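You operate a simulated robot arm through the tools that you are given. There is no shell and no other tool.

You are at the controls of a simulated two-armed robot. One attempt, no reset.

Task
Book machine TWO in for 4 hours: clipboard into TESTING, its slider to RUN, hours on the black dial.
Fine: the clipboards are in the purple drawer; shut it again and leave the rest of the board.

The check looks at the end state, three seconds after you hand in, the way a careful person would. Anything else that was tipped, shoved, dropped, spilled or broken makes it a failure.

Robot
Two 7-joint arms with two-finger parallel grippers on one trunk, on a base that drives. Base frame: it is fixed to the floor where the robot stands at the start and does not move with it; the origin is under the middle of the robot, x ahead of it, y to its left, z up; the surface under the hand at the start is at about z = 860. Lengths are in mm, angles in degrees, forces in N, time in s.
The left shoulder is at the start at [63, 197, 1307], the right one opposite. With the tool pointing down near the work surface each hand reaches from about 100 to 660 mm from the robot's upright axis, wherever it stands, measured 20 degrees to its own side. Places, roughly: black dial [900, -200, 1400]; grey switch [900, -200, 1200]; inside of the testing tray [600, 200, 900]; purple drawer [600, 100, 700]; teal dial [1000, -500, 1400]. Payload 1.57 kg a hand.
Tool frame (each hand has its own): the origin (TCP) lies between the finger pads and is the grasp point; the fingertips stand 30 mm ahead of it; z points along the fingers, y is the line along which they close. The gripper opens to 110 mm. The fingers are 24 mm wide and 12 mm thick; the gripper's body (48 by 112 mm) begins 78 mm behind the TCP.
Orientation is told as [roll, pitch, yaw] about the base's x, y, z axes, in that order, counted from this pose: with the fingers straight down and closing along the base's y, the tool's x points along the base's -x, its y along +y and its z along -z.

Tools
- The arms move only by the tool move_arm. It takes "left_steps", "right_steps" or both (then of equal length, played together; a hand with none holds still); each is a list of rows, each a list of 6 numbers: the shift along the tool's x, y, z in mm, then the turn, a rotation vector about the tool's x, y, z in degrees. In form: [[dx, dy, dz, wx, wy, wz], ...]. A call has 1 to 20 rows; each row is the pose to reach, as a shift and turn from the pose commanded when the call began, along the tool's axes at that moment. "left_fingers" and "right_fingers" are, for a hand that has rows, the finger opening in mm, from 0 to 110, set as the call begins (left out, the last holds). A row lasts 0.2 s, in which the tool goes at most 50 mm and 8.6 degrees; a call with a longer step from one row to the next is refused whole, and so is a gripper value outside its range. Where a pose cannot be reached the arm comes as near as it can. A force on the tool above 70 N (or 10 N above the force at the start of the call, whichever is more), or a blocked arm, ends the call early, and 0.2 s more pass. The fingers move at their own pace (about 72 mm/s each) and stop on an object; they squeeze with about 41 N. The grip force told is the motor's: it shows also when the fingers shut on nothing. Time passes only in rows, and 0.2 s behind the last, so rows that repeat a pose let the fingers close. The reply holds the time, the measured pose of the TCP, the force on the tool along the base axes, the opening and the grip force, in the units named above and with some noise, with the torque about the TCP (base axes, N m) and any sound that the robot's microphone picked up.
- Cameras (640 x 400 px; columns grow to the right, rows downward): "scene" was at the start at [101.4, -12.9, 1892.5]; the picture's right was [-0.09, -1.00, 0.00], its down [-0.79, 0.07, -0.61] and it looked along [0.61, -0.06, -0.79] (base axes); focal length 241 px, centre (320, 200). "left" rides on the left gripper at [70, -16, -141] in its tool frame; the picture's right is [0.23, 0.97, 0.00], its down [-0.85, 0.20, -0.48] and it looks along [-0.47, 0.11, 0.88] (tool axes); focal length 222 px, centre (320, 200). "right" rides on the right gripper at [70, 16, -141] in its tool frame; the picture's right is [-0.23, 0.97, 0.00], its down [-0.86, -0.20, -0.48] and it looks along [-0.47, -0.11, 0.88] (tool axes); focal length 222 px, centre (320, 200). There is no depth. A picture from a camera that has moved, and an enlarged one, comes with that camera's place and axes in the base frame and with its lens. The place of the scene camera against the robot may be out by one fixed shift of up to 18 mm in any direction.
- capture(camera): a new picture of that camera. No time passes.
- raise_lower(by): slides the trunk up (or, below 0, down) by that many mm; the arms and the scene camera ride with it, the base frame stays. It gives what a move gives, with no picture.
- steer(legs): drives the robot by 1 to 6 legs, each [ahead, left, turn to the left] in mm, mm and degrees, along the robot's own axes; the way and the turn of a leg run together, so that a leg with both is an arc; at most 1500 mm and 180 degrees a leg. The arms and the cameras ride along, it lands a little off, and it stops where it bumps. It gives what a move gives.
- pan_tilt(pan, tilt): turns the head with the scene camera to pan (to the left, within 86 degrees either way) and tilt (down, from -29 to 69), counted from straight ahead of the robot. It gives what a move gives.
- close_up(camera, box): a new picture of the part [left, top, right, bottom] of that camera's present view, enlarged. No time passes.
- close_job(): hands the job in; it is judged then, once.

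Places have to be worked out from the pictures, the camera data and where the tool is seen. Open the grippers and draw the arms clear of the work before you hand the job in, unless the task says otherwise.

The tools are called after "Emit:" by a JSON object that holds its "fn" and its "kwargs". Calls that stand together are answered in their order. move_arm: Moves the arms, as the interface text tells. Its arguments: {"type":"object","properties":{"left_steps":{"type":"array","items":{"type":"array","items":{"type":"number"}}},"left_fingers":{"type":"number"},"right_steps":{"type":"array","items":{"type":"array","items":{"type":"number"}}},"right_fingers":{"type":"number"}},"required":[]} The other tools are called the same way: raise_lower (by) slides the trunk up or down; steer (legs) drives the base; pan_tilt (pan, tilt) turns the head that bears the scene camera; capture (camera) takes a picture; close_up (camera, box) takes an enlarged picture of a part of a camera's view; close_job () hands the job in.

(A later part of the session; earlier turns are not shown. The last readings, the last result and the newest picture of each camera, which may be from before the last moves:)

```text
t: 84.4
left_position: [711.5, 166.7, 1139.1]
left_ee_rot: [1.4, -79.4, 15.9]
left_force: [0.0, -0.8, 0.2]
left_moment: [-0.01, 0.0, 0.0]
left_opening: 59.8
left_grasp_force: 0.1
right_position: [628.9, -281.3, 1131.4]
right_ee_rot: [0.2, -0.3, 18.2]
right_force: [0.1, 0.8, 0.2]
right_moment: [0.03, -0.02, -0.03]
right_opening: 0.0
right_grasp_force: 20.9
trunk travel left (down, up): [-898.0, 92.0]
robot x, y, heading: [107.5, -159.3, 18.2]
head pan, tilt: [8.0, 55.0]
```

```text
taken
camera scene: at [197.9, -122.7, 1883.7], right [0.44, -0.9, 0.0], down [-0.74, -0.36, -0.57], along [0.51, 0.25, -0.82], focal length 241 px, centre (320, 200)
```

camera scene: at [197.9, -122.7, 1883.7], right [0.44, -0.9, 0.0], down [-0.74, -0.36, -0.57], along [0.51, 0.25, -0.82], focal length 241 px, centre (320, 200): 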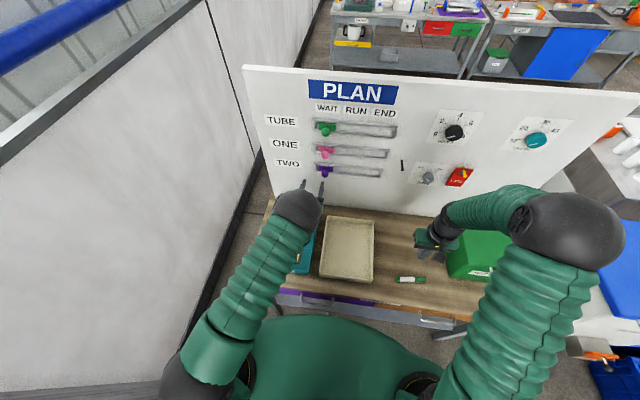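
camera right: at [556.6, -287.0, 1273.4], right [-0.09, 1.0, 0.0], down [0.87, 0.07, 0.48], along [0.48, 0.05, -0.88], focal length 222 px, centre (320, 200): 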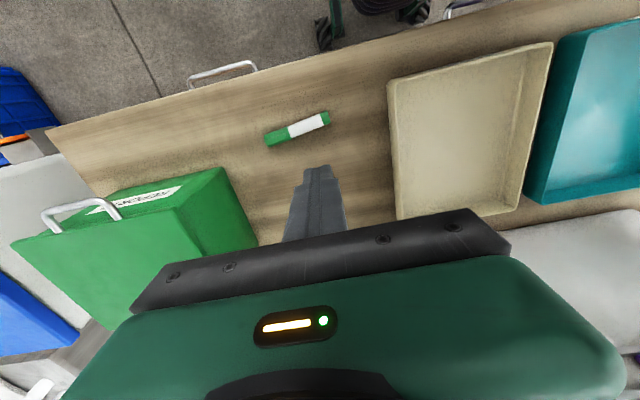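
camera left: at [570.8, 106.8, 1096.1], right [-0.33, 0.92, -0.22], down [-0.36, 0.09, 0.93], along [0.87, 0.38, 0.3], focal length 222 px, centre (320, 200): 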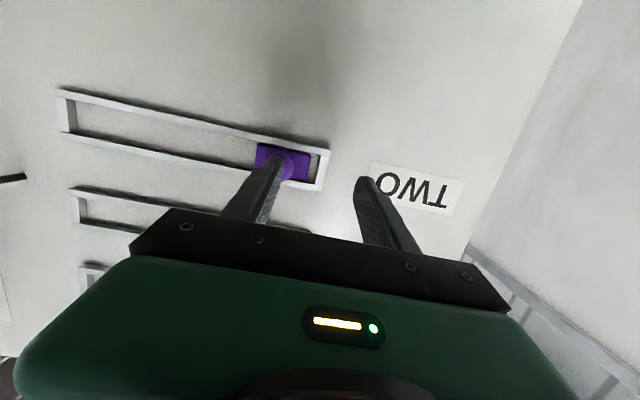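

The hand is now straight and close to the slider. Enlarging the knob area to locate the ball relative to the fingers.

Emit:
{"fn": "close_up", "kwargs": {"camera": "left", "box": [200, 100, 440, 250]}}

Emit:
{"fn": "close_up", "kwargs": {"camera": "scene", "box": [260, 110, 420, 210]}}

```text
2.67 times, centred on (320, 175) of left
camera zoom: at [570.8, 106.8, 1096.1], right [-0.33, 0.92, -0.22], down [-0.36, 0.09, 0.93], along [0.87, 0.38, 0.3], focal length 592 px, centre (320, 267)
```

zoom: 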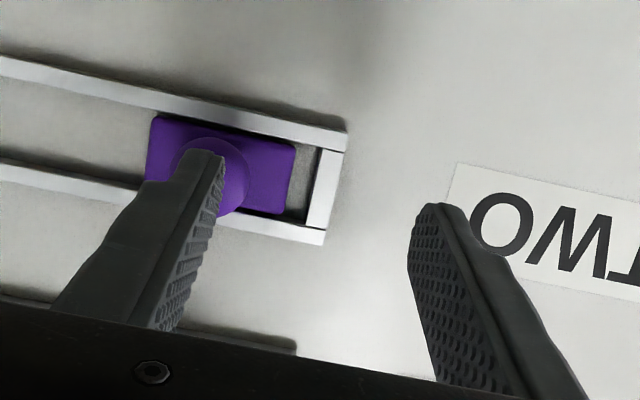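

```text
4.00 times, centred on (340, 160) of scene
camera zoom: at [197.9, -122.7, 1883.7], right [0.44, -0.9, 0.0], down [-0.74, -0.36, -0.57], along [0.51, 0.25, -0.82], focal length 966 px, centre (240, 360)
```

zoom: 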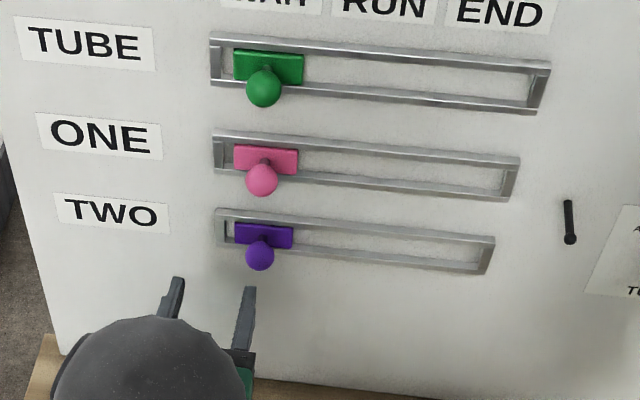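

Ball located at about [790, 149, 1140], ~28 mm across, 40 mm right of and 68 mm ahead of the TCP. I'll line up in front of it first (lateral move and small yaw fix), then check.

Emit:
{"fn": "move_arm", "kwargs": {"left_steps": [[-1.5, -14, 2, -0.8, 0, 0], [-3, -28, 4, -1.5, 0, 0], [-4.5, -41, 6.2, -2.2, 0, 0], [-4.5, -41, 6.2, -2.2, 0, 0]]}}

Emit:
{"fn": "capture", "kwargs": {"camera": "left"}}

Emit:
{"fn": "close_up", "kwargs": {"camera": "left", "box": [200, 100, 440, 250]}}

Emit:
{"fn": "close_up", "kwargs": {"camera": "scene", "box": [260, 110, 420, 210]}}

```text
t: 85.4
left_position: [731.0, 128.2, 1141.9]
left_ee_rot: [3.8, -79.6, 15.6]
left_force: [-0.2, 0.1, -0.1]
left_moment: [0.0, 0.04, -0.02]
left_opening: 59.9
left_grasp_force: 0.0
right_position: [628.0, -281.6, 1132.3]
right_ee_rot: [0.3, -0.2, 18.1]
right_force: [-0.6, -0.3, -0.7]
right_moment: [-0.03, 0.02, 0.03]
right_opening: 0.0
right_grasp_force: 21.0
trunk travel left (down, up): [-898.0, 92.0]
robot x, y, heading: [107.8, -157.0, 18.4]
head pan, tilt: [8.0, 55.0]
```

```text
taken
camera left: at [592.2, 64.5, 1098.7], right [-0.36, 0.91, -0.21], down [-0.36, 0.07, 0.93], along [0.86, 0.42, 0.3], focal length 222 px, centre (320, 200)
```

left: 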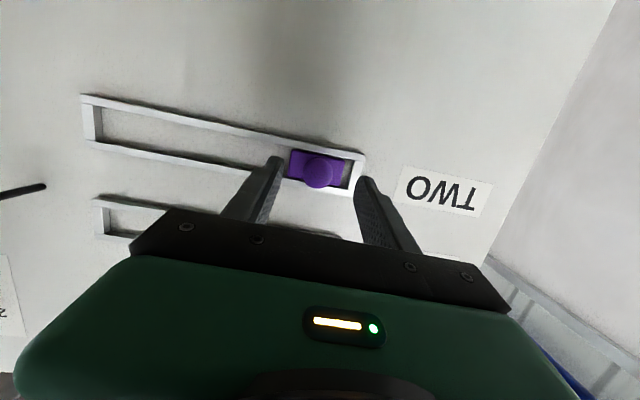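

```text
2.67 times, centred on (320, 175) of left
camera zoom: at [592.2, 64.5, 1098.7], right [-0.36, 0.91, -0.21], down [-0.36, 0.07, 0.93], along [0.86, 0.42, 0.3], focal length 592 px, centre (320, 267)
```

zoom: 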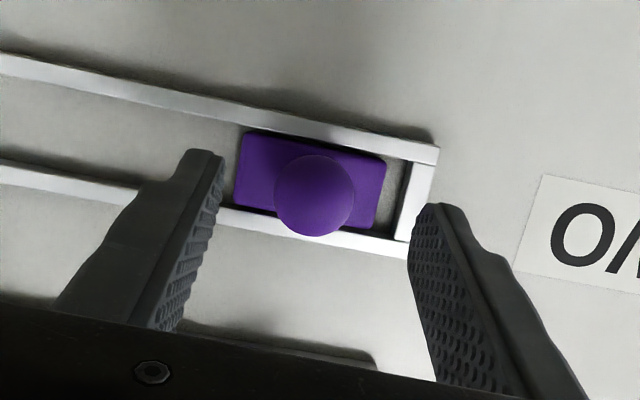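

```text
4.00 times, centred on (340, 160) of scene
camera zoom: at [197.5, -123.5, 1883.8], right [0.44, -0.9, 0.0], down [-0.74, -0.36, -0.57], along [0.51, 0.25, -0.82], focal length 966 px, centre (240, 360)
```

zoom: 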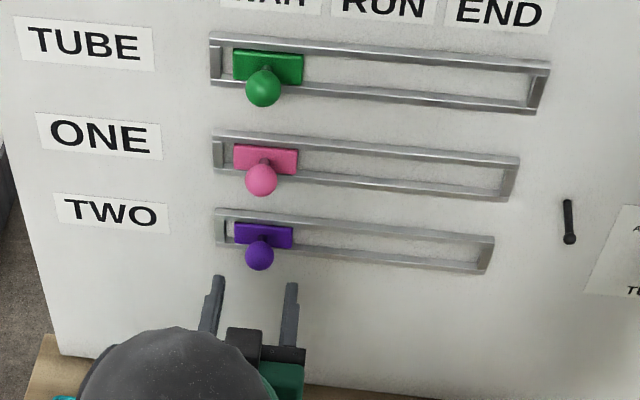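

The ball is centred between the fingers (lateral offset ~0, ~60 mm ahead, 9 mm up in the tool frame). I'll advance 42 mm with a 9 mm rise so the tips pass just beyond the ball's middle without touching the carriage.

Emit:
{"fn": "move_arm", "kwargs": {"left_steps": [[-4, 0, 14, 0, 0, 0], [-7, 0.2, 28, 0, 0, 0], [-9, 0.3, 42, 0, 0, 0], [-9, 0.3, 42, 0, 0, 0]]}}

Emit:
{"fn": "close_up", "kwargs": {"camera": "left", "box": [200, 100, 440, 250]}}

Emit:
{"fn": "close_up", "kwargs": {"camera": "scene", "box": [260, 110, 420, 210]}}

```text
t: 86.4
left_position: [770.2, 143.5, 1143.8]
left_ee_rot: [3.8, -79.4, 15.8]
left_force: [0.2, -0.5, 0.3]
left_moment: [0.01, 0.02, 0.01]
left_opening: 59.9
left_grasp_force: 0.1
right_position: [628.7, -280.8, 1131.6]
right_ee_rot: [0.2, -0.2, 18.1]
right_force: [-0.5, 0.1, 0.5]
right_moment: [-0.02, 0.01, 0.01]
right_opening: 0.0
right_grasp_force: 21.5
trunk travel left (down, up): [-898.0, 92.0]
robot x, y, heading: [103.9, -158.0, 18.1]
head pan, tilt: [8.0, 55.0]
```

```text
2.67 times, centred on (320, 175) of left
camera zoom: at [632.2, 79.9, 1100.6], right [-0.36, 0.91, -0.21], down [-0.36, 0.07, 0.93], along [0.86, 0.42, 0.3], focal length 592 px, centre (320, 267)
```

zoom: 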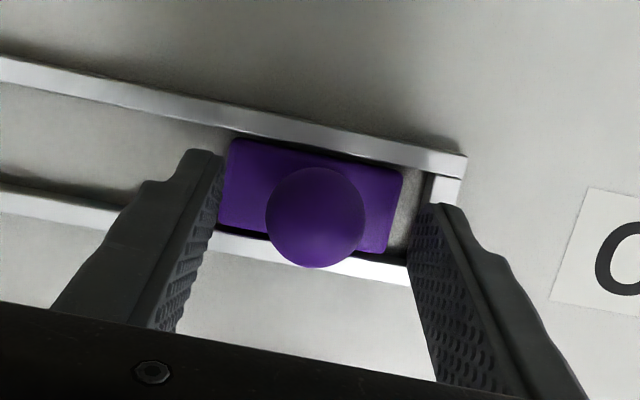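

```text
4.00 times, centred on (340, 160) of scene
camera zoom: at [197.5, -123.2, 1883.8], right [0.44, -0.9, 0.0], down [-0.74, -0.36, -0.57], along [0.51, 0.25, -0.82], focal length 966 px, centre (240, 360)
```

zoom: 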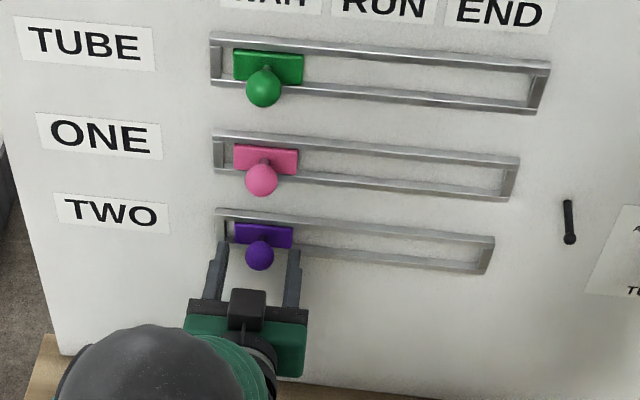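

The ball sits right between the pads (offset ~1 mm, tips 12 mm past its centre), no contact. I'll narrow the fingers to 34 mm around it and slide it right 60 mm along the rail.

Emit:
{"fn": "move_arm", "kwargs": {"left_steps": [[0, 0, 0, 0, 0, 0], [0, 0, 0, 0, 0, 0], [-0.1, -10, -0.3, 0, 0, 0], [-0.1, -20, -0.6, 0, 0, 0], [-0.2, -30, -0.9, 0, 0, 0], [-0.3, -40, -1.1, 0, 0, 0], [-0.4, -50, -1.4, 0, 0, 0], [-0.4, -60, -1.7, 0, 0, 0], [-0.4, -60, -1.7, 0, 0, 0]], "left_fingers": 34}}

Emit:
{"fn": "close_up", "kwargs": {"camera": "left", "box": [200, 100, 440, 250]}}

Emit:
{"fn": "close_up", "kwargs": {"camera": "scene", "box": [260, 90, 420, 190]}}

```text
t: 88.4
left_position: [790.8, 85.9, 1143.1]
left_ee_rot: [3.8, -79.6, 15.8]
left_force: [-0.6, 0.7, 0.4]
left_moment: [-0.01, -0.01, 0.02]
left_opening: 34.4
left_grasp_force: 0.2
right_position: [629.6, -281.7, 1131.7]
right_ee_rot: [0.2, -0.3, 18.1]
right_force: [-0.5, 0.5, 0.4]
right_moment: [-0.01, 0.0, 0.01]
right_opening: 0.1
right_grasp_force: 21.5
trunk travel left (down, up): [-898.0, 92.0]
robot x, y, heading: [107.7, -154.8, 18.2]
head pan, tilt: [8.0, 55.0]
```

```text
2.67 times, centred on (320, 175) of left
camera zoom: at [652.0, 22.0, 1101.5], right [-0.36, 0.91, -0.21], down [-0.36, 0.07, 0.93], along [0.86, 0.42, 0.3], focal length 592 px, centre (320, 267)
```

zoom: 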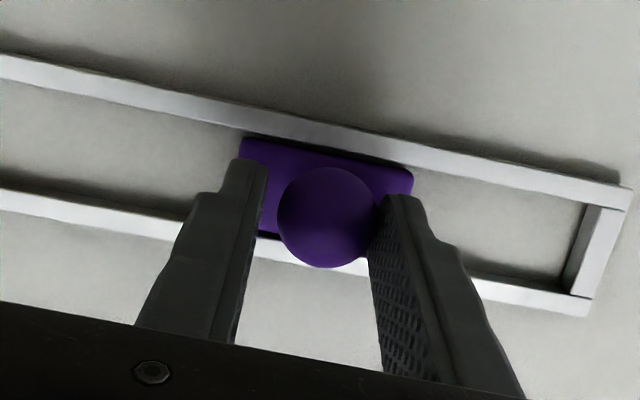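

```text
4.00 times, centred on (340, 140) of scene
camera zoom: at [197.6, -123.4, 1883.8], right [0.44, -0.9, 0.0], down [-0.74, -0.36, -0.57], along [0.51, 0.25, -0.82], focal length 966 px, centre (240, 440)
```

zoom: 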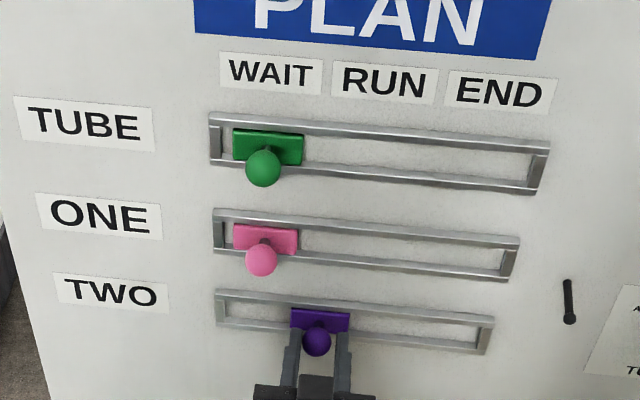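

The slider follows smoothly (plate centre at pixel 321; rail middle/RUN is at ≈354, about 1 mm per pixel). I'll move it 32 mm further.

Emit:
{"fn": "move_arm", "kwargs": {"left_steps": [[-0.1, -10, -0.3, 0, 0, 0], [-0.1, -20, -0.6, 0, 0, 0], [-0.2, -32, -0.9, 0, 0, 0], [-0.2, -32, -0.9, 0, 0, 0]]}}

Emit:
{"fn": "close_up", "kwargs": {"camera": "left", "box": [120, 60, 520, 250]}}

Emit:
{"fn": "close_up", "kwargs": {"camera": "scene", "box": [260, 90, 420, 190]}}

```text
t: 89.4
left_position: [799.2, 55.8, 1142.6]
left_ee_rot: [3.9, -79.5, 15.7]
left_force: [0.3, 0.4, -0.5]
left_moment: [0.01, 0.01, 0.0]
left_opening: 33.9
left_grasp_force: 0.0
right_position: [629.1, -281.8, 1131.0]
right_ee_rot: [0.2, -0.3, 18.1]
right_force: [-1.2, 0.0, -0.5]
right_moment: [-0.02, 0.01, 0.0]
right_opening: 0.0
right_grasp_force: 21.1
trunk travel left (down, up): [-898.0, 92.0]
robot x, y, heading: [106.1, -157.7, 18.1]
head pan, tilt: [8.0, 55.0]
```

```text
1.60 times, centred on (320, 155) of left
camera zoom: at [661.1, -8.2, 1099.8], right [-0.36, 0.91, -0.21], down [-0.36, 0.07, 0.93], along [0.86, 0.42, 0.3], focal length 355 px, centre (320, 272)
```

zoom: 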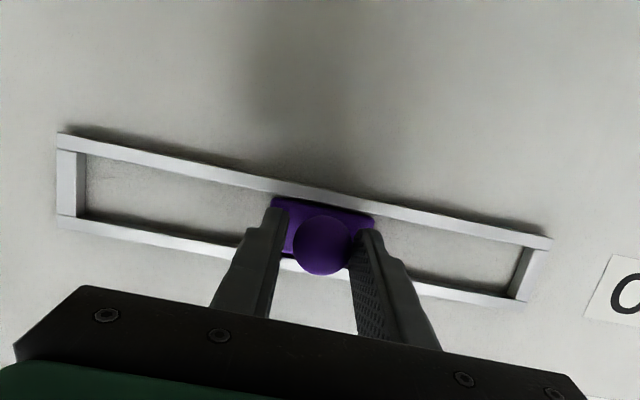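

```text
4.00 times, centred on (340, 140) of scene
camera zoom: at [198.0, -124.0, 1883.8], right [0.44, -0.9, 0.0], down [-0.74, -0.36, -0.57], along [0.51, 0.25, -0.82], focal length 966 px, centre (240, 440)
```

zoom: 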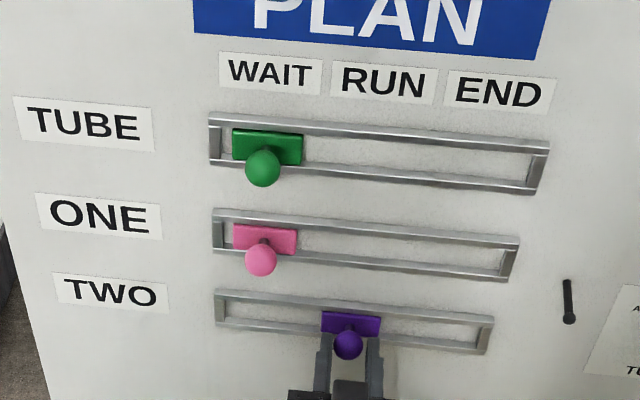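

The plate is centred within ~2 mm of the rail's middle under RUN. I'll nudge 2 mm more, then open and draw straight back.

Emit:
{"fn": "move_arm", "kwargs": {"left_steps": [[0, -1, 0, 0, 0, 0], [0, -2, 0, 0, 0, 0], [0, -2, 0, 0, 0, 0]]}}

Emit:
{"fn": "move_arm", "kwargs": {"left_steps": [[0, 2, 0, 0, 0, 0], [0, 2, 0, 0, 0, 0], [0, 2, 0, 0, 0, 0], [2, 2, -14, 0, 0, 0], [5, 2, -30, 0, 0, 0], [8, 2, -50, 0, 0, 0]], "left_fingers": 60}}

Emit:
{"fn": "close_up", "kwargs": {"camera": "scene", "box": [260, 90, 420, 190]}}

Emit:
{"fn": "close_up", "kwargs": {"camera": "left", "box": [120, 60, 520, 250]}}

```text
t: 90.2
left_position: [800.5, 54.1, 1142.3]
left_ee_rot: [3.8, -79.5, 16.0]
left_force: [0.1, 0.8, -0.4]
left_moment: [-0.02, -0.02, 0.03]
left_opening: 34.5
left_grasp_force: 0.1
right_position: [628.2, -281.7, 1132.7]
right_ee_rot: [0.2, -0.3, 18.0]
right_force: [0.8, 0.4, -0.4]
right_moment: [-0.05, -0.01, -0.01]
right_opening: 0.2
right_grasp_force: 21.2
trunk travel left (down, up): [-898.0, 92.0]
robot x, y, heading: [104.1, -158.7, 18.2]
head pan, tilt: [8.0, 55.0]
```

```text
t: 91.6
left_position: [750.1, 38.7, 1144.8]
left_ee_rot: [3.9, -79.5, 15.9]
left_force: [0.0, 0.1, -0.1]
left_moment: [0.0, -0.01, 0.03]
left_opening: 60.0
left_grasp_force: 0.1
right_position: [627.8, -282.2, 1131.8]
right_ee_rot: [0.2, -0.3, 18.1]
right_force: [-1.1, -0.4, 0.1]
right_moment: [-0.01, -0.01, 0.02]
right_opening: 0.1
right_grasp_force: 21.5
trunk travel left (down, up): [-898.0, 92.0]
robot x, y, heading: [107.0, -158.2, 18.4]
head pan, tilt: [8.0, 55.0]
```

```text
4.00 times, centred on (340, 140) of scene
camera zoom: at [197.0, -124.3, 1883.3], right [0.44, -0.9, 0.0], down [-0.74, -0.36, -0.57], along [0.51, 0.25, -0.82], focal length 966 px, centre (240, 440)
```

zoom: 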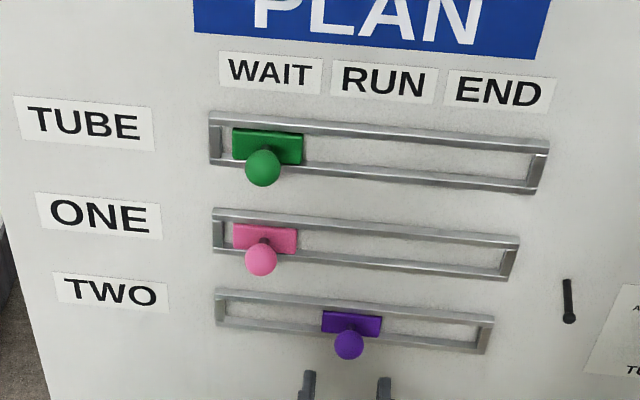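

```text
1.60 times, centred on (320, 155) of left
camera zoom: at [612.1, -25.4, 1101.2], right [-0.37, 0.91, -0.21], down [-0.36, 0.07, 0.93], along [0.86, 0.42, 0.3], focal length 355 px, centre (320, 272)
```

zoom: 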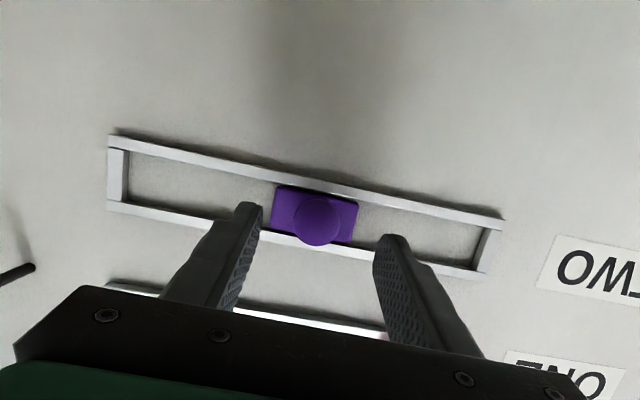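

The TWO slider's plate is exactly under RUN (board coordinate 200 for both). Now the dial: I'll back the robot 200 mm so both hands are clear of the board before rearranging them.

Emit:
{"fn": "steer", "kwargs": {"legs": [[-200, 0, 0]]}}

Emit:
{"fn": "raise_lower", "kwargs": {"by": 88}}

Emit:
{"fn": "capture", "kwargs": {"camera": "scene"}}

```text
t: 93.2
left_position: [564.1, -21.1, 1142.0]
left_ee_rot: [4.0, -79.3, 15.8]
left_force: [0.3, 0.1, -0.6]
left_moment: [0.04, 0.0, 0.0]
left_opening: 60.1
left_grasp_force: 0.1
right_position: [442.0, -342.5, 1129.9]
right_ee_rot: [0.2, -0.1, 18.2]
right_force: [-0.3, -1.0, -0.4]
right_moment: [-0.01, 0.02, 0.01]
right_opening: 0.0
right_grasp_force: 21.3
trunk travel left (down, up): [-898.0, 92.0]
robot x, y, heading: [-83.3, -221.6, 18.6]
head pan, tilt: [8.0, 55.0]
```

```text
t: 94.4
left_position: [559.8, -24.1, 1236.6]
left_ee_rot: [3.5, -79.7, 16.2]
left_force: [-0.3, 0.5, 0.7]
left_moment: [0.01, 0.04, 0.01]
left_opening: 59.9
left_grasp_force: 0.1
right_position: [435.8, -343.4, 1222.4]
right_ee_rot: [0.3, -0.4, 18.1]
right_force: [-0.6, 0.1, 0.6]
right_moment: [0.01, 0.05, -0.03]
right_opening: 0.2
right_grasp_force: 21.0
trunk travel left (down, up): [-986.0, 4.0]
robot x, y, heading: [-84.6, -218.9, 18.4]
head pan, tilt: [8.0, 55.0]
```

```text
taken
camera scene: at [6.8, -186.7, 1973.4], right [0.44, -0.9, 0.0], down [-0.74, -0.36, -0.57], along [0.51, 0.25, -0.82], focal length 241 px, centre (320, 200)
```

scene: 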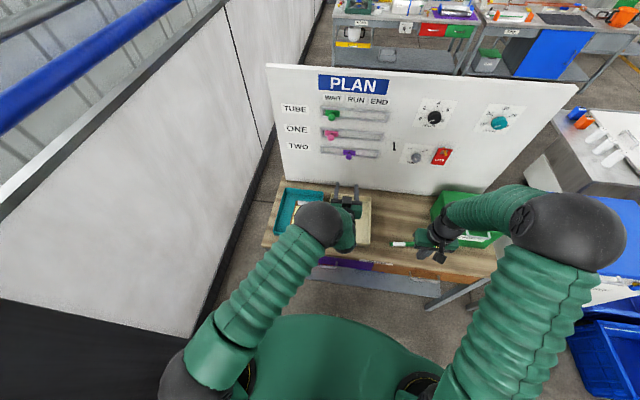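

I'll move the left hand 230 mm to the left, out of the right arm's way.

Emit:
{"fn": "move_arm", "kwargs": {"left_steps": [[0, 45, 0, 0, 0, 0], [0, 90, 0, 0, 0, 0], [0, 135, 0, 0, 0, 0], [0, 180, 0, 0, 0, 0], [0, 225, 0, 0, 0, 0], [0, 260, 0, 0, 0, 0]]}}

Emit:
{"fn": "capture", "kwargs": {"camera": "scene"}}

```text
t: 95.8
left_position: [467.9, 223.2, 1234.8]
left_ee_rot: [3.1, -79.5, 16.7]
left_force: [0.6, 0.4, -0.5]
left_moment: [0.01, 0.01, -0.01]
left_opening: 60.0
left_grasp_force: 0.2
right_position: [436.0, -341.0, 1222.2]
right_ee_rot: [0.1, -0.4, 18.1]
right_force: [-0.5, 0.5, -0.1]
right_moment: [-0.03, -0.02, 0.02]
right_opening: 0.0
right_grasp_force: 21.2
trunk travel left (down, up): [-986.0, 4.0]
robot x, y, heading: [-83.1, -222.3, 18.1]
head pan, tilt: [8.0, 55.0]
```

```text
taken
camera scene: at [5.8, -181.9, 1971.8], right [0.44, -0.9, 0.0], down [-0.74, -0.36, -0.57], along [0.51, 0.25, -0.82], focal length 241 px, centre (320, 200)
```

scene: 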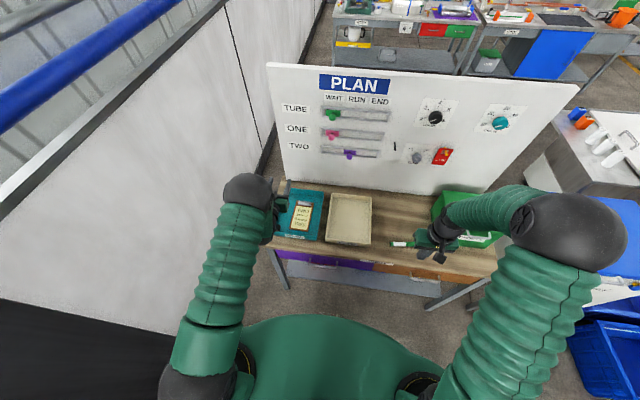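

Now I'll swing the right hand to point forward (10° below horizontal) while extending toward dial height.

Emit:
{"fn": "move_arm", "kwargs": {"right_steps": [[-22, 4.5, -13.6, 0, -7.3, 0], [-44, 9, -27, 0, -14.6, 0], [-66, 13.6, -41, 0, -21.8, 0], [-88, 18, -54.5, 0, -29.1, 0], [-110, 22.7, -68, 0, -36.4, 0], [-132, 27, -82, 0, -43.6, 0], [-154, 32, -95, 0, -50.9, 0], [-176, 36, -109, 0, -58.2, 0], [-198, 41, -123, 0, -65.5, 0], [-220, 45, -136, 0, -72.7, 0], [-240, 50, -150, 0, -80, 0]]}}

Emit:
{"fn": "capture", "kwargs": {"camera": "scene"}}

Emit:
{"fn": "capture", "kwargs": {"camera": "right"}}

```text
t: 98.2
left_position: [469.5, 222.0, 1233.4]
left_ee_rot: [3.6, -79.6, 16.0]
left_force: [0.3, -0.3, 0.4]
left_moment: [-0.01, -0.03, 0.0]
left_opening: 60.4
left_grasp_force: 0.2
right_position: [647.8, -221.9, 1371.3]
right_ee_rot: [0.7, -80.6, 17.4]
right_force: [0.0, 0.5, -1.0]
right_moment: [-0.02, 0.04, 0.0]
right_opening: 0.0
right_grasp_force: 20.2
trunk travel left (down, up): [-986.0, 4.0]
robot x, y, heading: [-78.3, -221.7, 18.4]
head pan, tilt: [8.0, 55.0]
```

```text
taken
camera scene: at [8.9, -183.5, 1971.7], right [0.44, -0.9, 0.0], down [-0.74, -0.36, -0.57], along [0.51, 0.25, -0.82], focal length 241 px, centre (320, 200)
```

scene: 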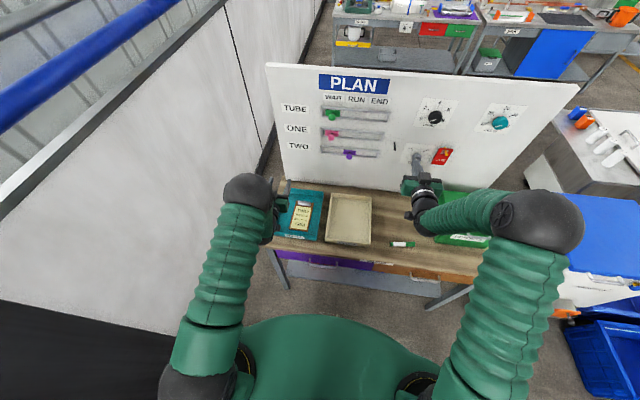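

```text
taken
camera right: at [499.6, -252.1, 1326.4], right [-0.27, 0.94, 0.23], down [-0.25, -0.29, 0.92], along [0.93, 0.19, 0.31], focal length 222 px, centre (320, 200)
```

right: 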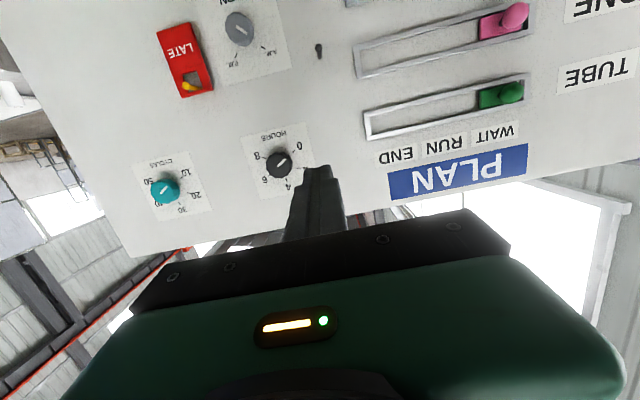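

The dial is in the right wrist view: about 92 mm right of the tool axis and ~270 mm ahead, z≈1380. I'll drive 100 mm ahead and 92 mm right, then level the tool to point straight at the board.

Emit:
{"fn": "steer", "kwargs": {"legs": [[100, -92, 0]]}}

Emit:
{"fn": "move_arm", "kwargs": {"right_steps": [[0, 0, 0, 0, -3, 0], [0, 0, 0, 0, -6, 0], [0, 0, 0, 0, -9.4, 0], [0, 0, 0, 0, -9.4, 0]], "right_fingers": 90}}

Emit:
{"fn": "capture", "kwargs": {"camera": "right"}}

Emit:
{"fn": "capture", "kwargs": {"camera": "scene"}}

```text
t: 99.5
left_position: [576.4, 190.7, 1232.6]
left_ee_rot: [-2.5, -79.7, 22.2]
left_force: [-0.8, 0.6, -0.7]
left_moment: [0.02, 0.0, 0.0]
left_opening: 59.9
left_grasp_force: 0.1
right_position: [754.6, -250.3, 1378.8]
right_ee_rot: [-6.0, -80.8, 24.2]
right_force: [0.8, 0.7, -0.1]
right_moment: [0.0, -0.03, -0.06]
right_opening: 0.1
right_grasp_force: 21.5
trunk travel left (down, up): [-986.0, 4.0]
robot x, y, heading: [40.6, -272.8, 18.4]
head pan, tilt: [8.0, 55.0]
```

```text
t: 100.5
left_position: [584.5, 187.0, 1230.5]
left_ee_rot: [0.2, -79.3, 19.9]
left_force: [0.0, 1.1, -0.8]
left_moment: [0.01, 0.0, -0.09]
left_opening: 60.3
left_grasp_force: 0.2
right_position: [762.7, -254.0, 1375.0]
right_ee_rot: [-81.1, -89.5, 99.6]
right_force: [-0.1, 1.3, 0.9]
right_moment: [-0.01, 0.03, -0.14]
right_opening: 90.1
right_grasp_force: 0.0
trunk travel left (down, up): [-986.0, 4.0]
robot x, y, heading: [37.1, -271.6, 18.4]
head pan, tilt: [8.0, 55.0]
```

```text
taken
camera right: at [624.1, -283.7, 1305.3], right [-0.31, 0.93, 0.22], down [-0.39, -0.33, 0.86], along [0.87, 0.18, 0.47], focal length 222 px, centre (320, 200)
```

right: 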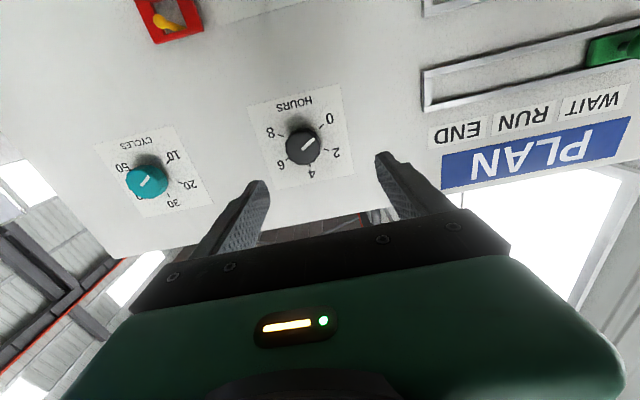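

```text
taken
camera scene: at [122.9, -211.0, 1971.3], right [0.44, -0.9, 0.01], down [-0.73, -0.37, -0.57], along [0.51, 0.24, -0.82], focal length 241 px, centre (320, 200)
```

scene: 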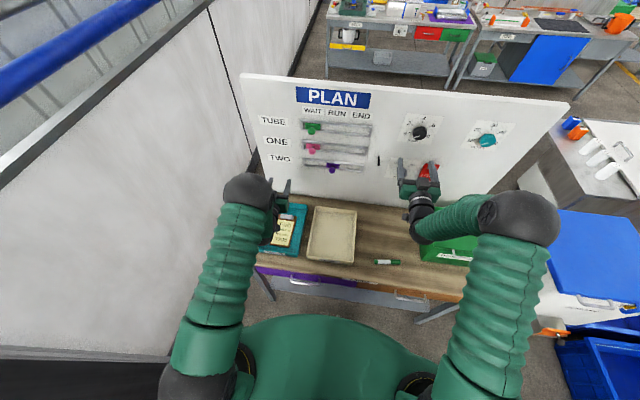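

The tool is now level and squarely facing the board. Zooming on the HOURS dial to measure its offset from the tool axis.

Emit:
{"fn": "close_up", "kwargs": {"camera": "right", "box": [230, 70, 390, 210]}}

Emit:
{"fn": "close_up", "kwargs": {"camera": "scene", "box": [370, 90, 470, 190]}}

```text
2.86 times, centred on (310, 140) of right
camera zoom: at [624.1, -283.7, 1305.3], right [-0.31, 0.93, 0.22], down [-0.39, -0.33, 0.86], along [0.87, 0.18, 0.47], focal length 635 px, centre (349, 371)
```

zoom: 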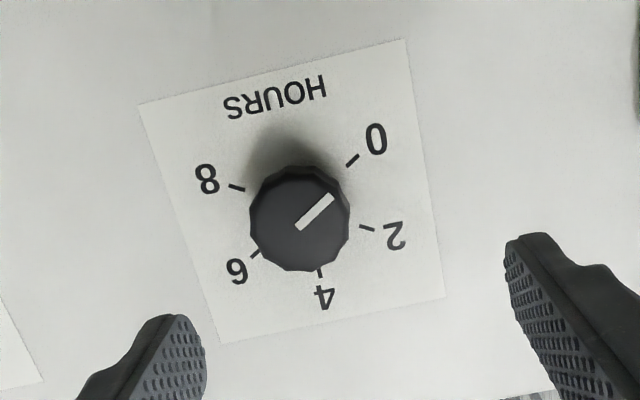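

```text
4.00 times, centred on (420, 140) of scene
camera zoom: at [122.9, -211.0, 1971.3], right [0.44, -0.9, 0.01], down [-0.73, -0.37, -0.57], along [0.51, 0.24, -0.82], focal length 966 px, centre (-80, 440)
```

zoom: 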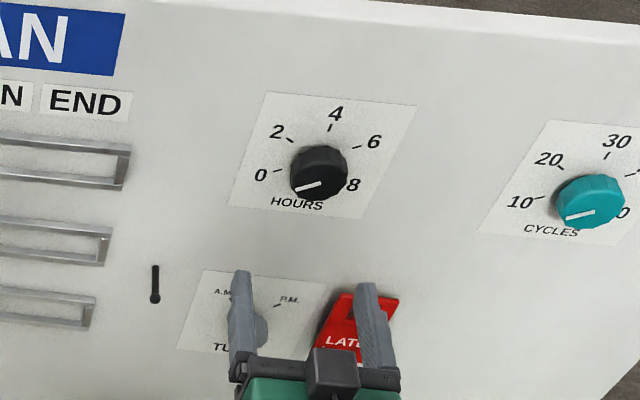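

Dial geometry: knob ~50 mm wide, ~22 mm tall, its axis ~27 mm right and ~8 mm above the tool axis, front face ~173 mm ahead. It must turn +120° (clockwise). I'll test the wrist roll in free space: first −30° while centring on the dial.

Emit:
{"fn": "move_arm", "kwargs": {"right_steps": [[-2, -7, 0, 0, 0, -7.5], [-4, -14, 0, 0, 0, -15], [-6, -21, 0, 0, 0, -22.5], [-8, -27, 0, 0, 0, -30], [-8, -27, 0, 0, 0, -30]]}}

Emit:
{"fn": "capture", "kwargs": {"camera": "right"}}

```text
t: 101.8
left_position: [590.3, 164.7, 1237.0]
left_ee_rot: [4.5, -79.5, 15.4]
left_force: [-0.3, -0.6, -0.4]
left_moment: [0.02, -0.02, 0.03]
left_opening: 60.1
left_grasp_force: 0.0
right_position: [776.3, -306.0, 1379.3]
right_ee_rot: [-89.9, -60.2, 108.2]
right_force: [0.0, -0.9, -0.3]
right_moment: [-0.02, 0.02, 0.05]
right_opening: 90.0
right_grasp_force: 0.1
trunk travel left (down, up): [-986.0, 4.0]
robot x, y, heading: [36.7, -273.3, 18.5]
head pan, tilt: [8.0, 55.0]
```

```text
taken
camera right: at [648.4, -367.7, 1311.9], right [-0.3, 0.91, -0.29], down [-0.53, 0.09, 0.84], along [0.79, 0.41, 0.46], focal length 222 px, centre (320, 200)
```

right: 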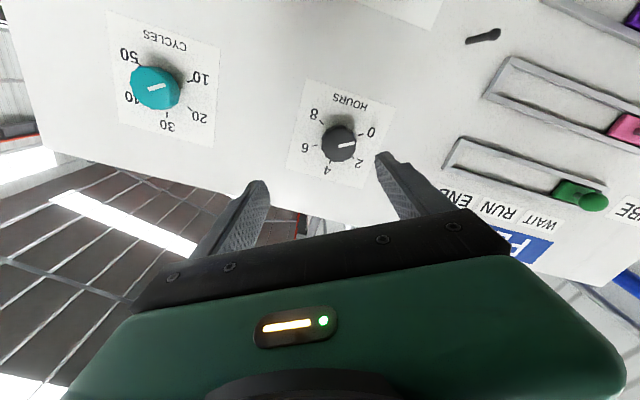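

The roll works, but both hands shifted ~25 mm right since the drive — the body was still settling. I'll hold still for a second and re-read.

Emit:
{"fn": "move_arm", "kwargs": {"right_steps": [[0, 0, 0, 0, 0, 0], [0, 0, 0, 0, 0, 0], [0, 0, 0, 0, 0, 0], [0, 0, 0, 0, 0, 0], [0, 0, 0, 0, 0, 0]]}}

Emit:
{"fn": "capture", "kwargs": {"camera": "right"}}

Emit:
{"fn": "close_up", "kwargs": {"camera": "right", "box": [230, 60, 410, 200]}}

```text
t: 103.0
left_position: [589.3, 164.9, 1235.4]
left_ee_rot: [4.8, -79.6, 15.1]
left_force: [-0.3, 0.0, -0.8]
left_moment: [0.0, 0.0, 0.01]
left_opening: 60.1
left_grasp_force: 0.0
right_position: [776.5, -303.8, 1378.9]
right_ee_rot: [-89.8, -60.3, 108.2]
right_force: [-0.7, -0.4, -0.8]
right_moment: [0.0, -0.01, 0.0]
right_opening: 90.0
right_grasp_force: 0.0
trunk travel left (down, up): [-986.0, 4.0]
robot x, y, heading: [38.0, -273.9, 18.4]
head pan, tilt: [8.0, 55.0]
```

```text
taken
camera right: at [648.9, -367.0, 1311.5], right [-0.3, 0.91, -0.28], down [-0.53, 0.09, 0.84], along [0.79, 0.41, 0.46], focal length 222 px, centre (320, 200)
```

right: 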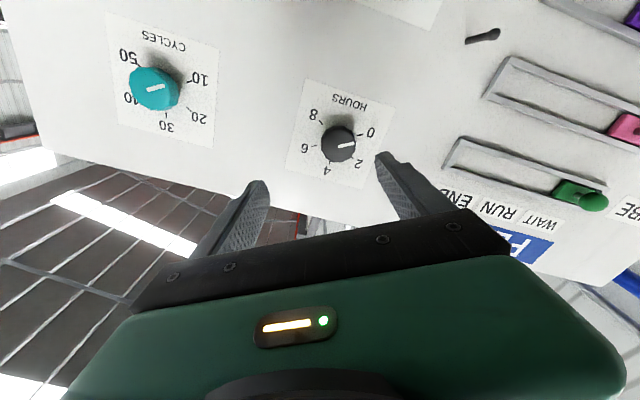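

```text
2.86 times, centred on (320, 130) of right
camera zoom: at [648.9, -367.0, 1311.5], right [-0.3, 0.91, -0.28], down [-0.53, 0.09, 0.84], along [0.79, 0.41, 0.46], focal length 635 px, centre (320, 400)
```

zoom: 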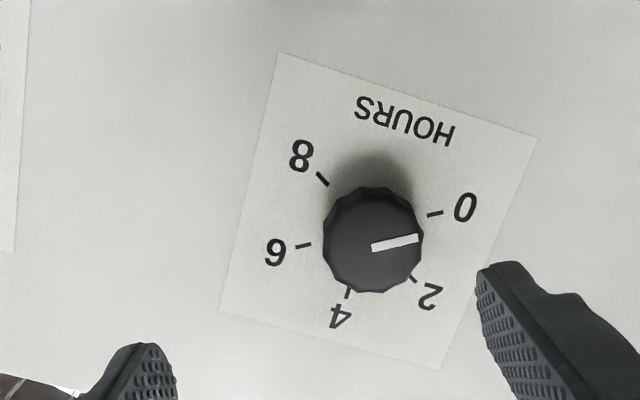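

Settled now. The dial axis is at tool (−18, +22) mm. I'll centre on it and roll another −30° (to −60°).

Emit:
{"fn": "move_arm", "kwargs": {"right_steps": [[-4.5, 5.5, 0, 0, 0, -7.5], [-9, 11, 0, 0, 0, -15], [-13.5, 16.5, 0, 0, 0, -22.5], [-18, 22, 0, 0, 0, -30], [-18, 22, 0, 0, 0, -30], [-18, 22, 0, 0, 0, -30]]}}

Emit:
{"fn": "capture", "kwargs": {"camera": "right"}}

Emit:
{"fn": "close_up", "kwargs": {"camera": "right", "box": [230, 60, 410, 200]}}

```text
t: 104.3
left_position: [587.2, 172.8, 1235.1]
left_ee_rot: [3.1, -79.5, 16.7]
left_force: [-0.7, 0.1, 0.3]
left_moment: [0.01, 0.01, -0.01]
left_opening: 59.8
left_grasp_force: 0.1
right_position: [766.1, -269.3, 1386.0]
right_ee_rot: [-89.9, -30.0, 108.4]
right_force: [0.1, 0.9, -0.6]
right_moment: [-0.02, 0.02, -0.01]
right_opening: 90.0
right_grasp_force: 0.1
trunk travel left (down, up): [-986.0, 4.0]
robot x, y, heading: [38.2, -275.6, 18.4]
head pan, tilt: [8.0, 55.0]
```

```text
taken
camera right: at [647.4, -363.0, 1337.4], right [-0.22, 0.65, -0.73], down [-0.66, 0.46, 0.6], along [0.72, 0.61, 0.33], focal length 222 px, centre (320, 200)
```

right: 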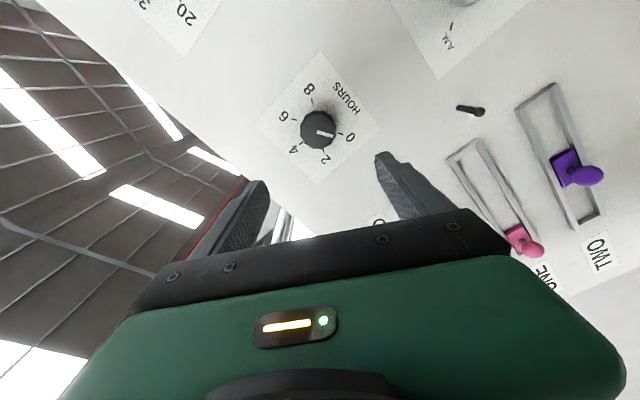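

```text
2.86 times, centred on (320, 130) of right
camera zoom: at [647.4, -363.0, 1337.4], right [-0.22, 0.65, -0.73], down [-0.66, 0.46, 0.6], along [0.72, 0.61, 0.33], focal length 635 px, centre (320, 400)
```

zoom: 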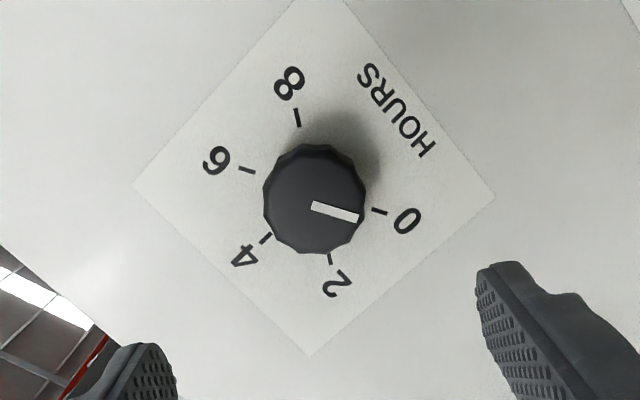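

Roll −60° is reachable. The dial axis is at tool (+10.6, −1.4). I'll use two 60° turns with a re-grip (staying within the proven roll range). First approach 110 mm, centred.

Emit:
{"fn": "move_arm", "kwargs": {"right_steps": [[5, -0.7, 20, 0, 0, 0], [10.6, -1.4, 45, 0, 0, 0], [10.6, -1.4, 70, 0, 0, 0], [10.6, -1.4, 95, 0, 0, 0], [10.6, -1.4, 110, 0, 0, 0], [10.6, -1.4, 110, 0, 0, 0], [10.6, -1.4, 110, 0, 0, 0]]}}

Emit:
{"fn": "capture", "kwargs": {"camera": "right"}}

Emit:
{"fn": "close_up", "kwargs": {"camera": "right", "box": [200, 60, 440, 240]}}

Emit:
{"fn": "close_up", "kwargs": {"camera": "scene", "box": [360, 70, 480, 190]}}

```text
t: 106.0
left_position: [587.9, 170.2, 1235.2]
left_ee_rot: [3.5, -79.6, 16.5]
left_force: [0.2, 0.3, 0.5]
left_moment: [0.01, -0.02, -0.03]
left_opening: 59.8
left_grasp_force: 0.0
right_position: [872.1, -246.7, 1382.4]
right_ee_rot: [-89.9, -30.1, 108.4]
right_force: [0.4, -0.2, 0.8]
right_moment: [0.01, -0.01, -0.02]
right_opening: 89.9
right_grasp_force: 0.1
trunk travel left (down, up): [-986.0, 4.0]
robot x, y, heading: [37.0, -272.1, 18.3]
head pan, tilt: [8.0, 55.0]
```

```text
taken
camera right: at [755.1, -339.8, 1333.2], right [-0.22, 0.65, -0.73], down [-0.66, 0.46, 0.6], along [0.72, 0.61, 0.33], focal length 222 px, centre (320, 200)
```

right: 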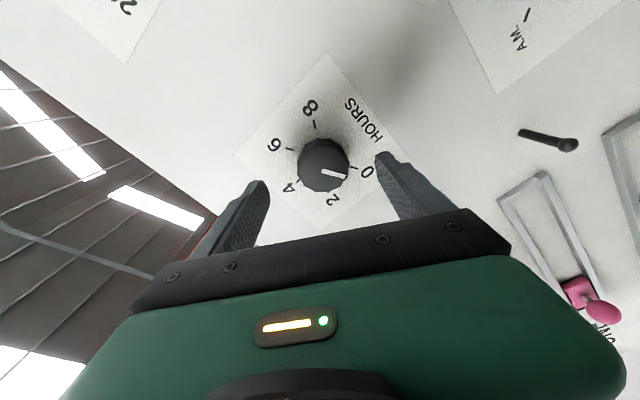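

```text
2.22 times, centred on (320, 150) of right
camera zoom: at [755.1, -339.8, 1333.2], right [-0.22, 0.65, -0.73], down [-0.66, 0.46, 0.6], along [0.72, 0.61, 0.33], focal length 494 px, centre (320, 311)
```

zoom: 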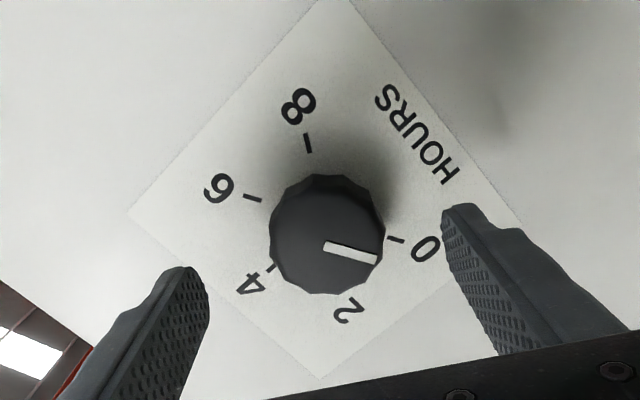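

```text
3.33 times, centred on (420, 130) of scene
camera zoom: at [128.4, -236.9, 1971.8], right [0.44, -0.9, 0.0], down [-0.74, -0.36, -0.57], along [0.51, 0.25, -0.82], focal length 805 px, centre (-13, 433)
```

zoom: 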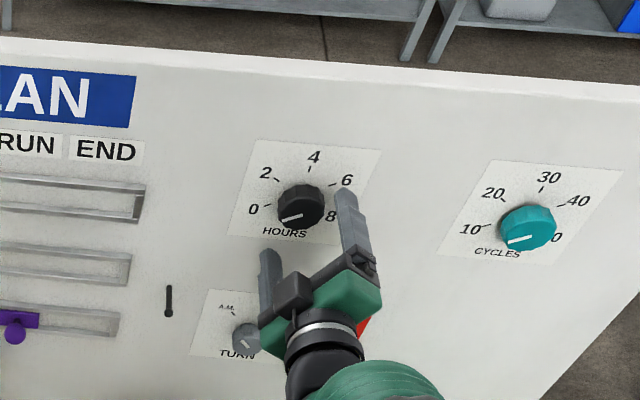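

Re-measured at close range: dial axis within 2 mm of the tool axis, knob front 53 mm and board 76 mm ahead of the TCP. I'll advance 36 mm so the tips overlap the knob by ~13 mm and stay ~10 mm off the board.

Emit:
{"fn": "move_arm", "kwargs": {"right_steps": [[0, 1, 10, 0, 0, 0], [0, 2, 20, 0, 0, 0], [0, 2, 29, 0, 0, 0], [0, 2, 36, 0, 0, 0], [0, 2, 36, 0, 0, 0]]}}

Emit:
{"fn": "capture", "kwargs": {"camera": "right"}}

Emit:
{"fn": "close_up", "kwargs": {"camera": "scene", "box": [360, 70, 480, 190]}}

```text
t: 107.2
left_position: [587.9, 170.9, 1234.5]
left_ee_rot: [3.6, -79.6, 16.3]
left_force: [-0.6, 0.1, -0.5]
left_moment: [-0.03, -0.02, 0.0]
left_opening: 60.0
left_grasp_force: 0.1
right_position: [908.0, -234.7, 1378.1]
right_ee_rot: [-89.8, -30.1, 108.2]
right_force: [-0.4, -0.2, 0.4]
right_moment: [0.02, 0.0, 0.04]
right_opening: 89.8
right_grasp_force: 0.0
trunk travel left (down, up): [-986.0, 4.0]
robot x, y, heading: [39.1, -274.3, 18.3]
head pan, tilt: [8.0, 55.0]
```

```text
taken
camera right: at [790.5, -327.5, 1330.5], right [-0.22, 0.65, -0.73], down [-0.65, 0.46, 0.6], along [0.72, 0.61, 0.33], focal length 222 px, centre (320, 200)
```

right: 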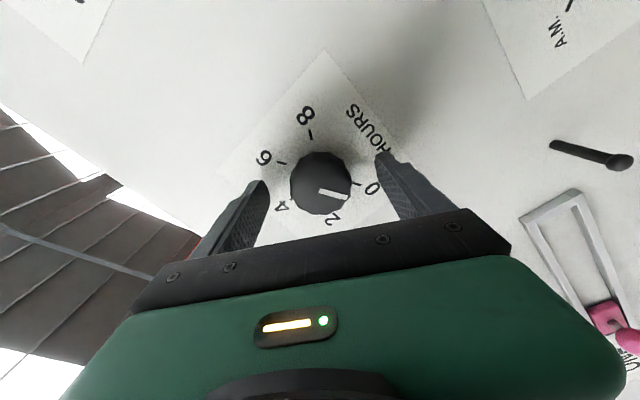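

```text
3.33 times, centred on (420, 130) of scene
camera zoom: at [129.5, -236.7, 1971.7], right [0.44, -0.9, 0.0], down [-0.74, -0.36, -0.57], along [0.51, 0.25, -0.82], focal length 805 px, centre (-13, 433)
```

zoom: 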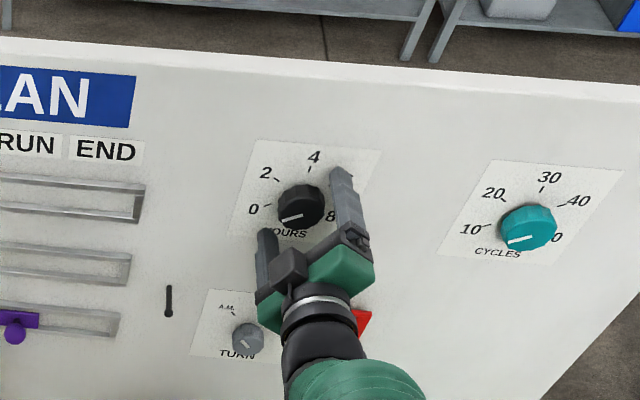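

The knob is centred between the pads with no contact force. Closing the right fingers on it.

Emit:
{"fn": "move_arm", "kwargs": {"right_steps": [[0, 0, 0, 0, 0, 0], [0, 0, 0, 0, 0, 0], [0, 0, 0, 0, 0, 0], [0, 0, 0, 0, 0, 0]], "right_fingers": 30}}

Emit:
{"fn": "capture", "kwargs": {"camera": "right"}}

```text
t: 108.2
left_position: [587.8, 171.3, 1234.9]
left_ee_rot: [3.5, -79.6, 16.4]
left_force: [0.2, -0.3, -1.4]
left_moment: [0.0, 0.01, -0.02]
left_opening: 60.3
left_grasp_force: 0.0
right_position: [907.8, -235.3, 1378.5]
right_ee_rot: [-89.9, -30.2, 108.4]
right_force: [-0.6, 0.1, -0.3]
right_moment: [0.04, -0.01, -0.06]
right_opening: 47.1
right_grasp_force: 45.1
trunk travel left (down, up): [-986.0, 4.0]
robot x, y, heading: [39.2, -272.1, 18.3]
head pan, tilt: [8.0, 55.0]
```

```text
taken
camera right: at [790.3, -327.4, 1330.8], right [-0.22, 0.65, -0.73], down [-0.66, 0.46, 0.6], along [0.72, 0.61, 0.33], focal length 222 px, centre (320, 200)
```

right: 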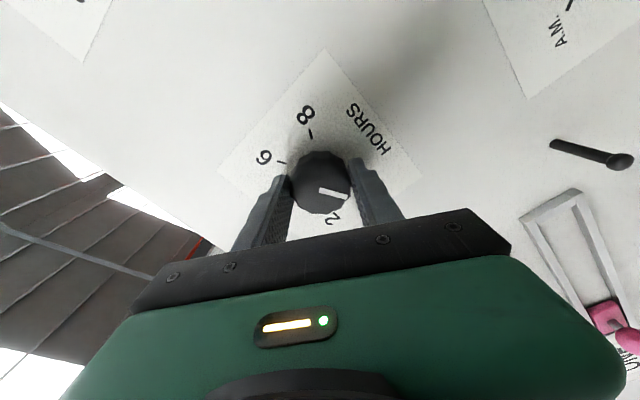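

Gripped at 47 mm with negligible side force. Turning +60° clockwise about the tool axis.

Emit:
{"fn": "move_arm", "kwargs": {"right_steps": [[0, 0, 0, 0, 0, 7.5], [0, 0, 0, 0, 0, 15], [0, 0, 0, 0, 0, 22.5], [0, 0, 0, 0, 0, 30], [0, 0, 0, 0, 0, 37.5], [0, 0, 0, 0, 0, 45], [0, 0, 0, 0, 0, 52.5], [0, 0, 0, 0, 0, 60], [0, 0, 0, 0, 0, 60]]}}

Emit:
{"fn": "capture", "kwargs": {"camera": "right"}}

Emit:
{"fn": "close_up", "kwargs": {"camera": "scene", "box": [360, 70, 480, 190]}}

```text
t: 110.2
left_position: [587.8, 171.7, 1235.7]
left_ee_rot: [3.4, -79.6, 16.6]
left_force: [-0.2, 0.4, -0.8]
left_moment: [-0.01, 0.01, 0.0]
left_opening: 60.2
left_grasp_force: 0.0
right_position: [907.4, -233.7, 1380.2]
right_ee_rot: [34.4, -89.7, -16.1]
right_force: [-6.1, 2.1, -8.7]
right_moment: [-0.02, -0.04, 0.3]
right_opening: 47.5
right_grasp_force: 45.2
trunk travel left (down, up): [-986.0, 4.0]
robot x, y, heading: [37.8, -276.6, 18.6]
head pan, tilt: [8.0, 55.0]
```

```text
taken
camera right: at [768.0, -261.0, 1309.8], right [-0.31, 0.92, 0.23], down [-0.39, -0.34, 0.86], along [0.87, 0.17, 0.46], focal length 222 px, centre (320, 200)
```

right: 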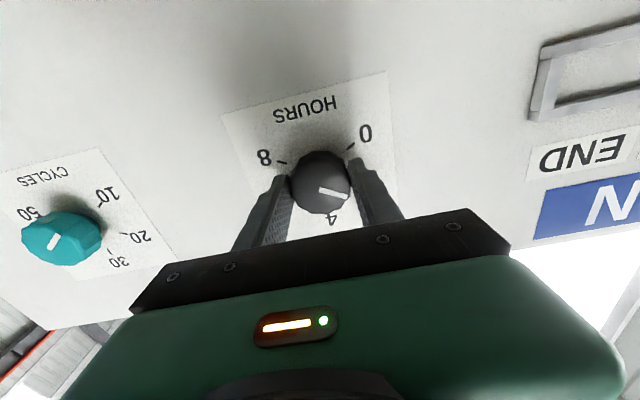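

```text
3.33 times, centred on (420, 130) of scene
camera zoom: at [129.3, -235.5, 1971.6], right [0.44, -0.9, 0.0], down [-0.74, -0.36, -0.57], along [0.51, 0.25, -0.82], focal length 805 px, centre (-13, 433)
```

zoom: 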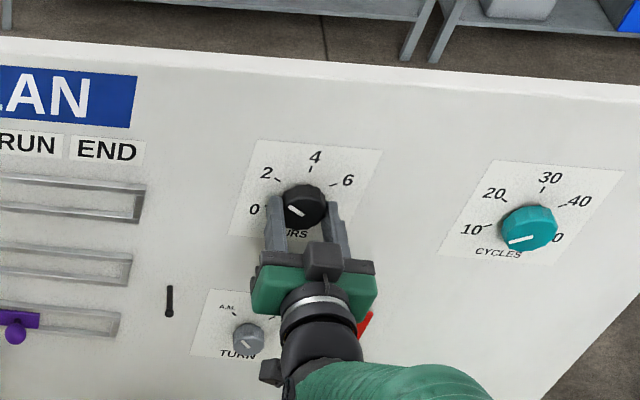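

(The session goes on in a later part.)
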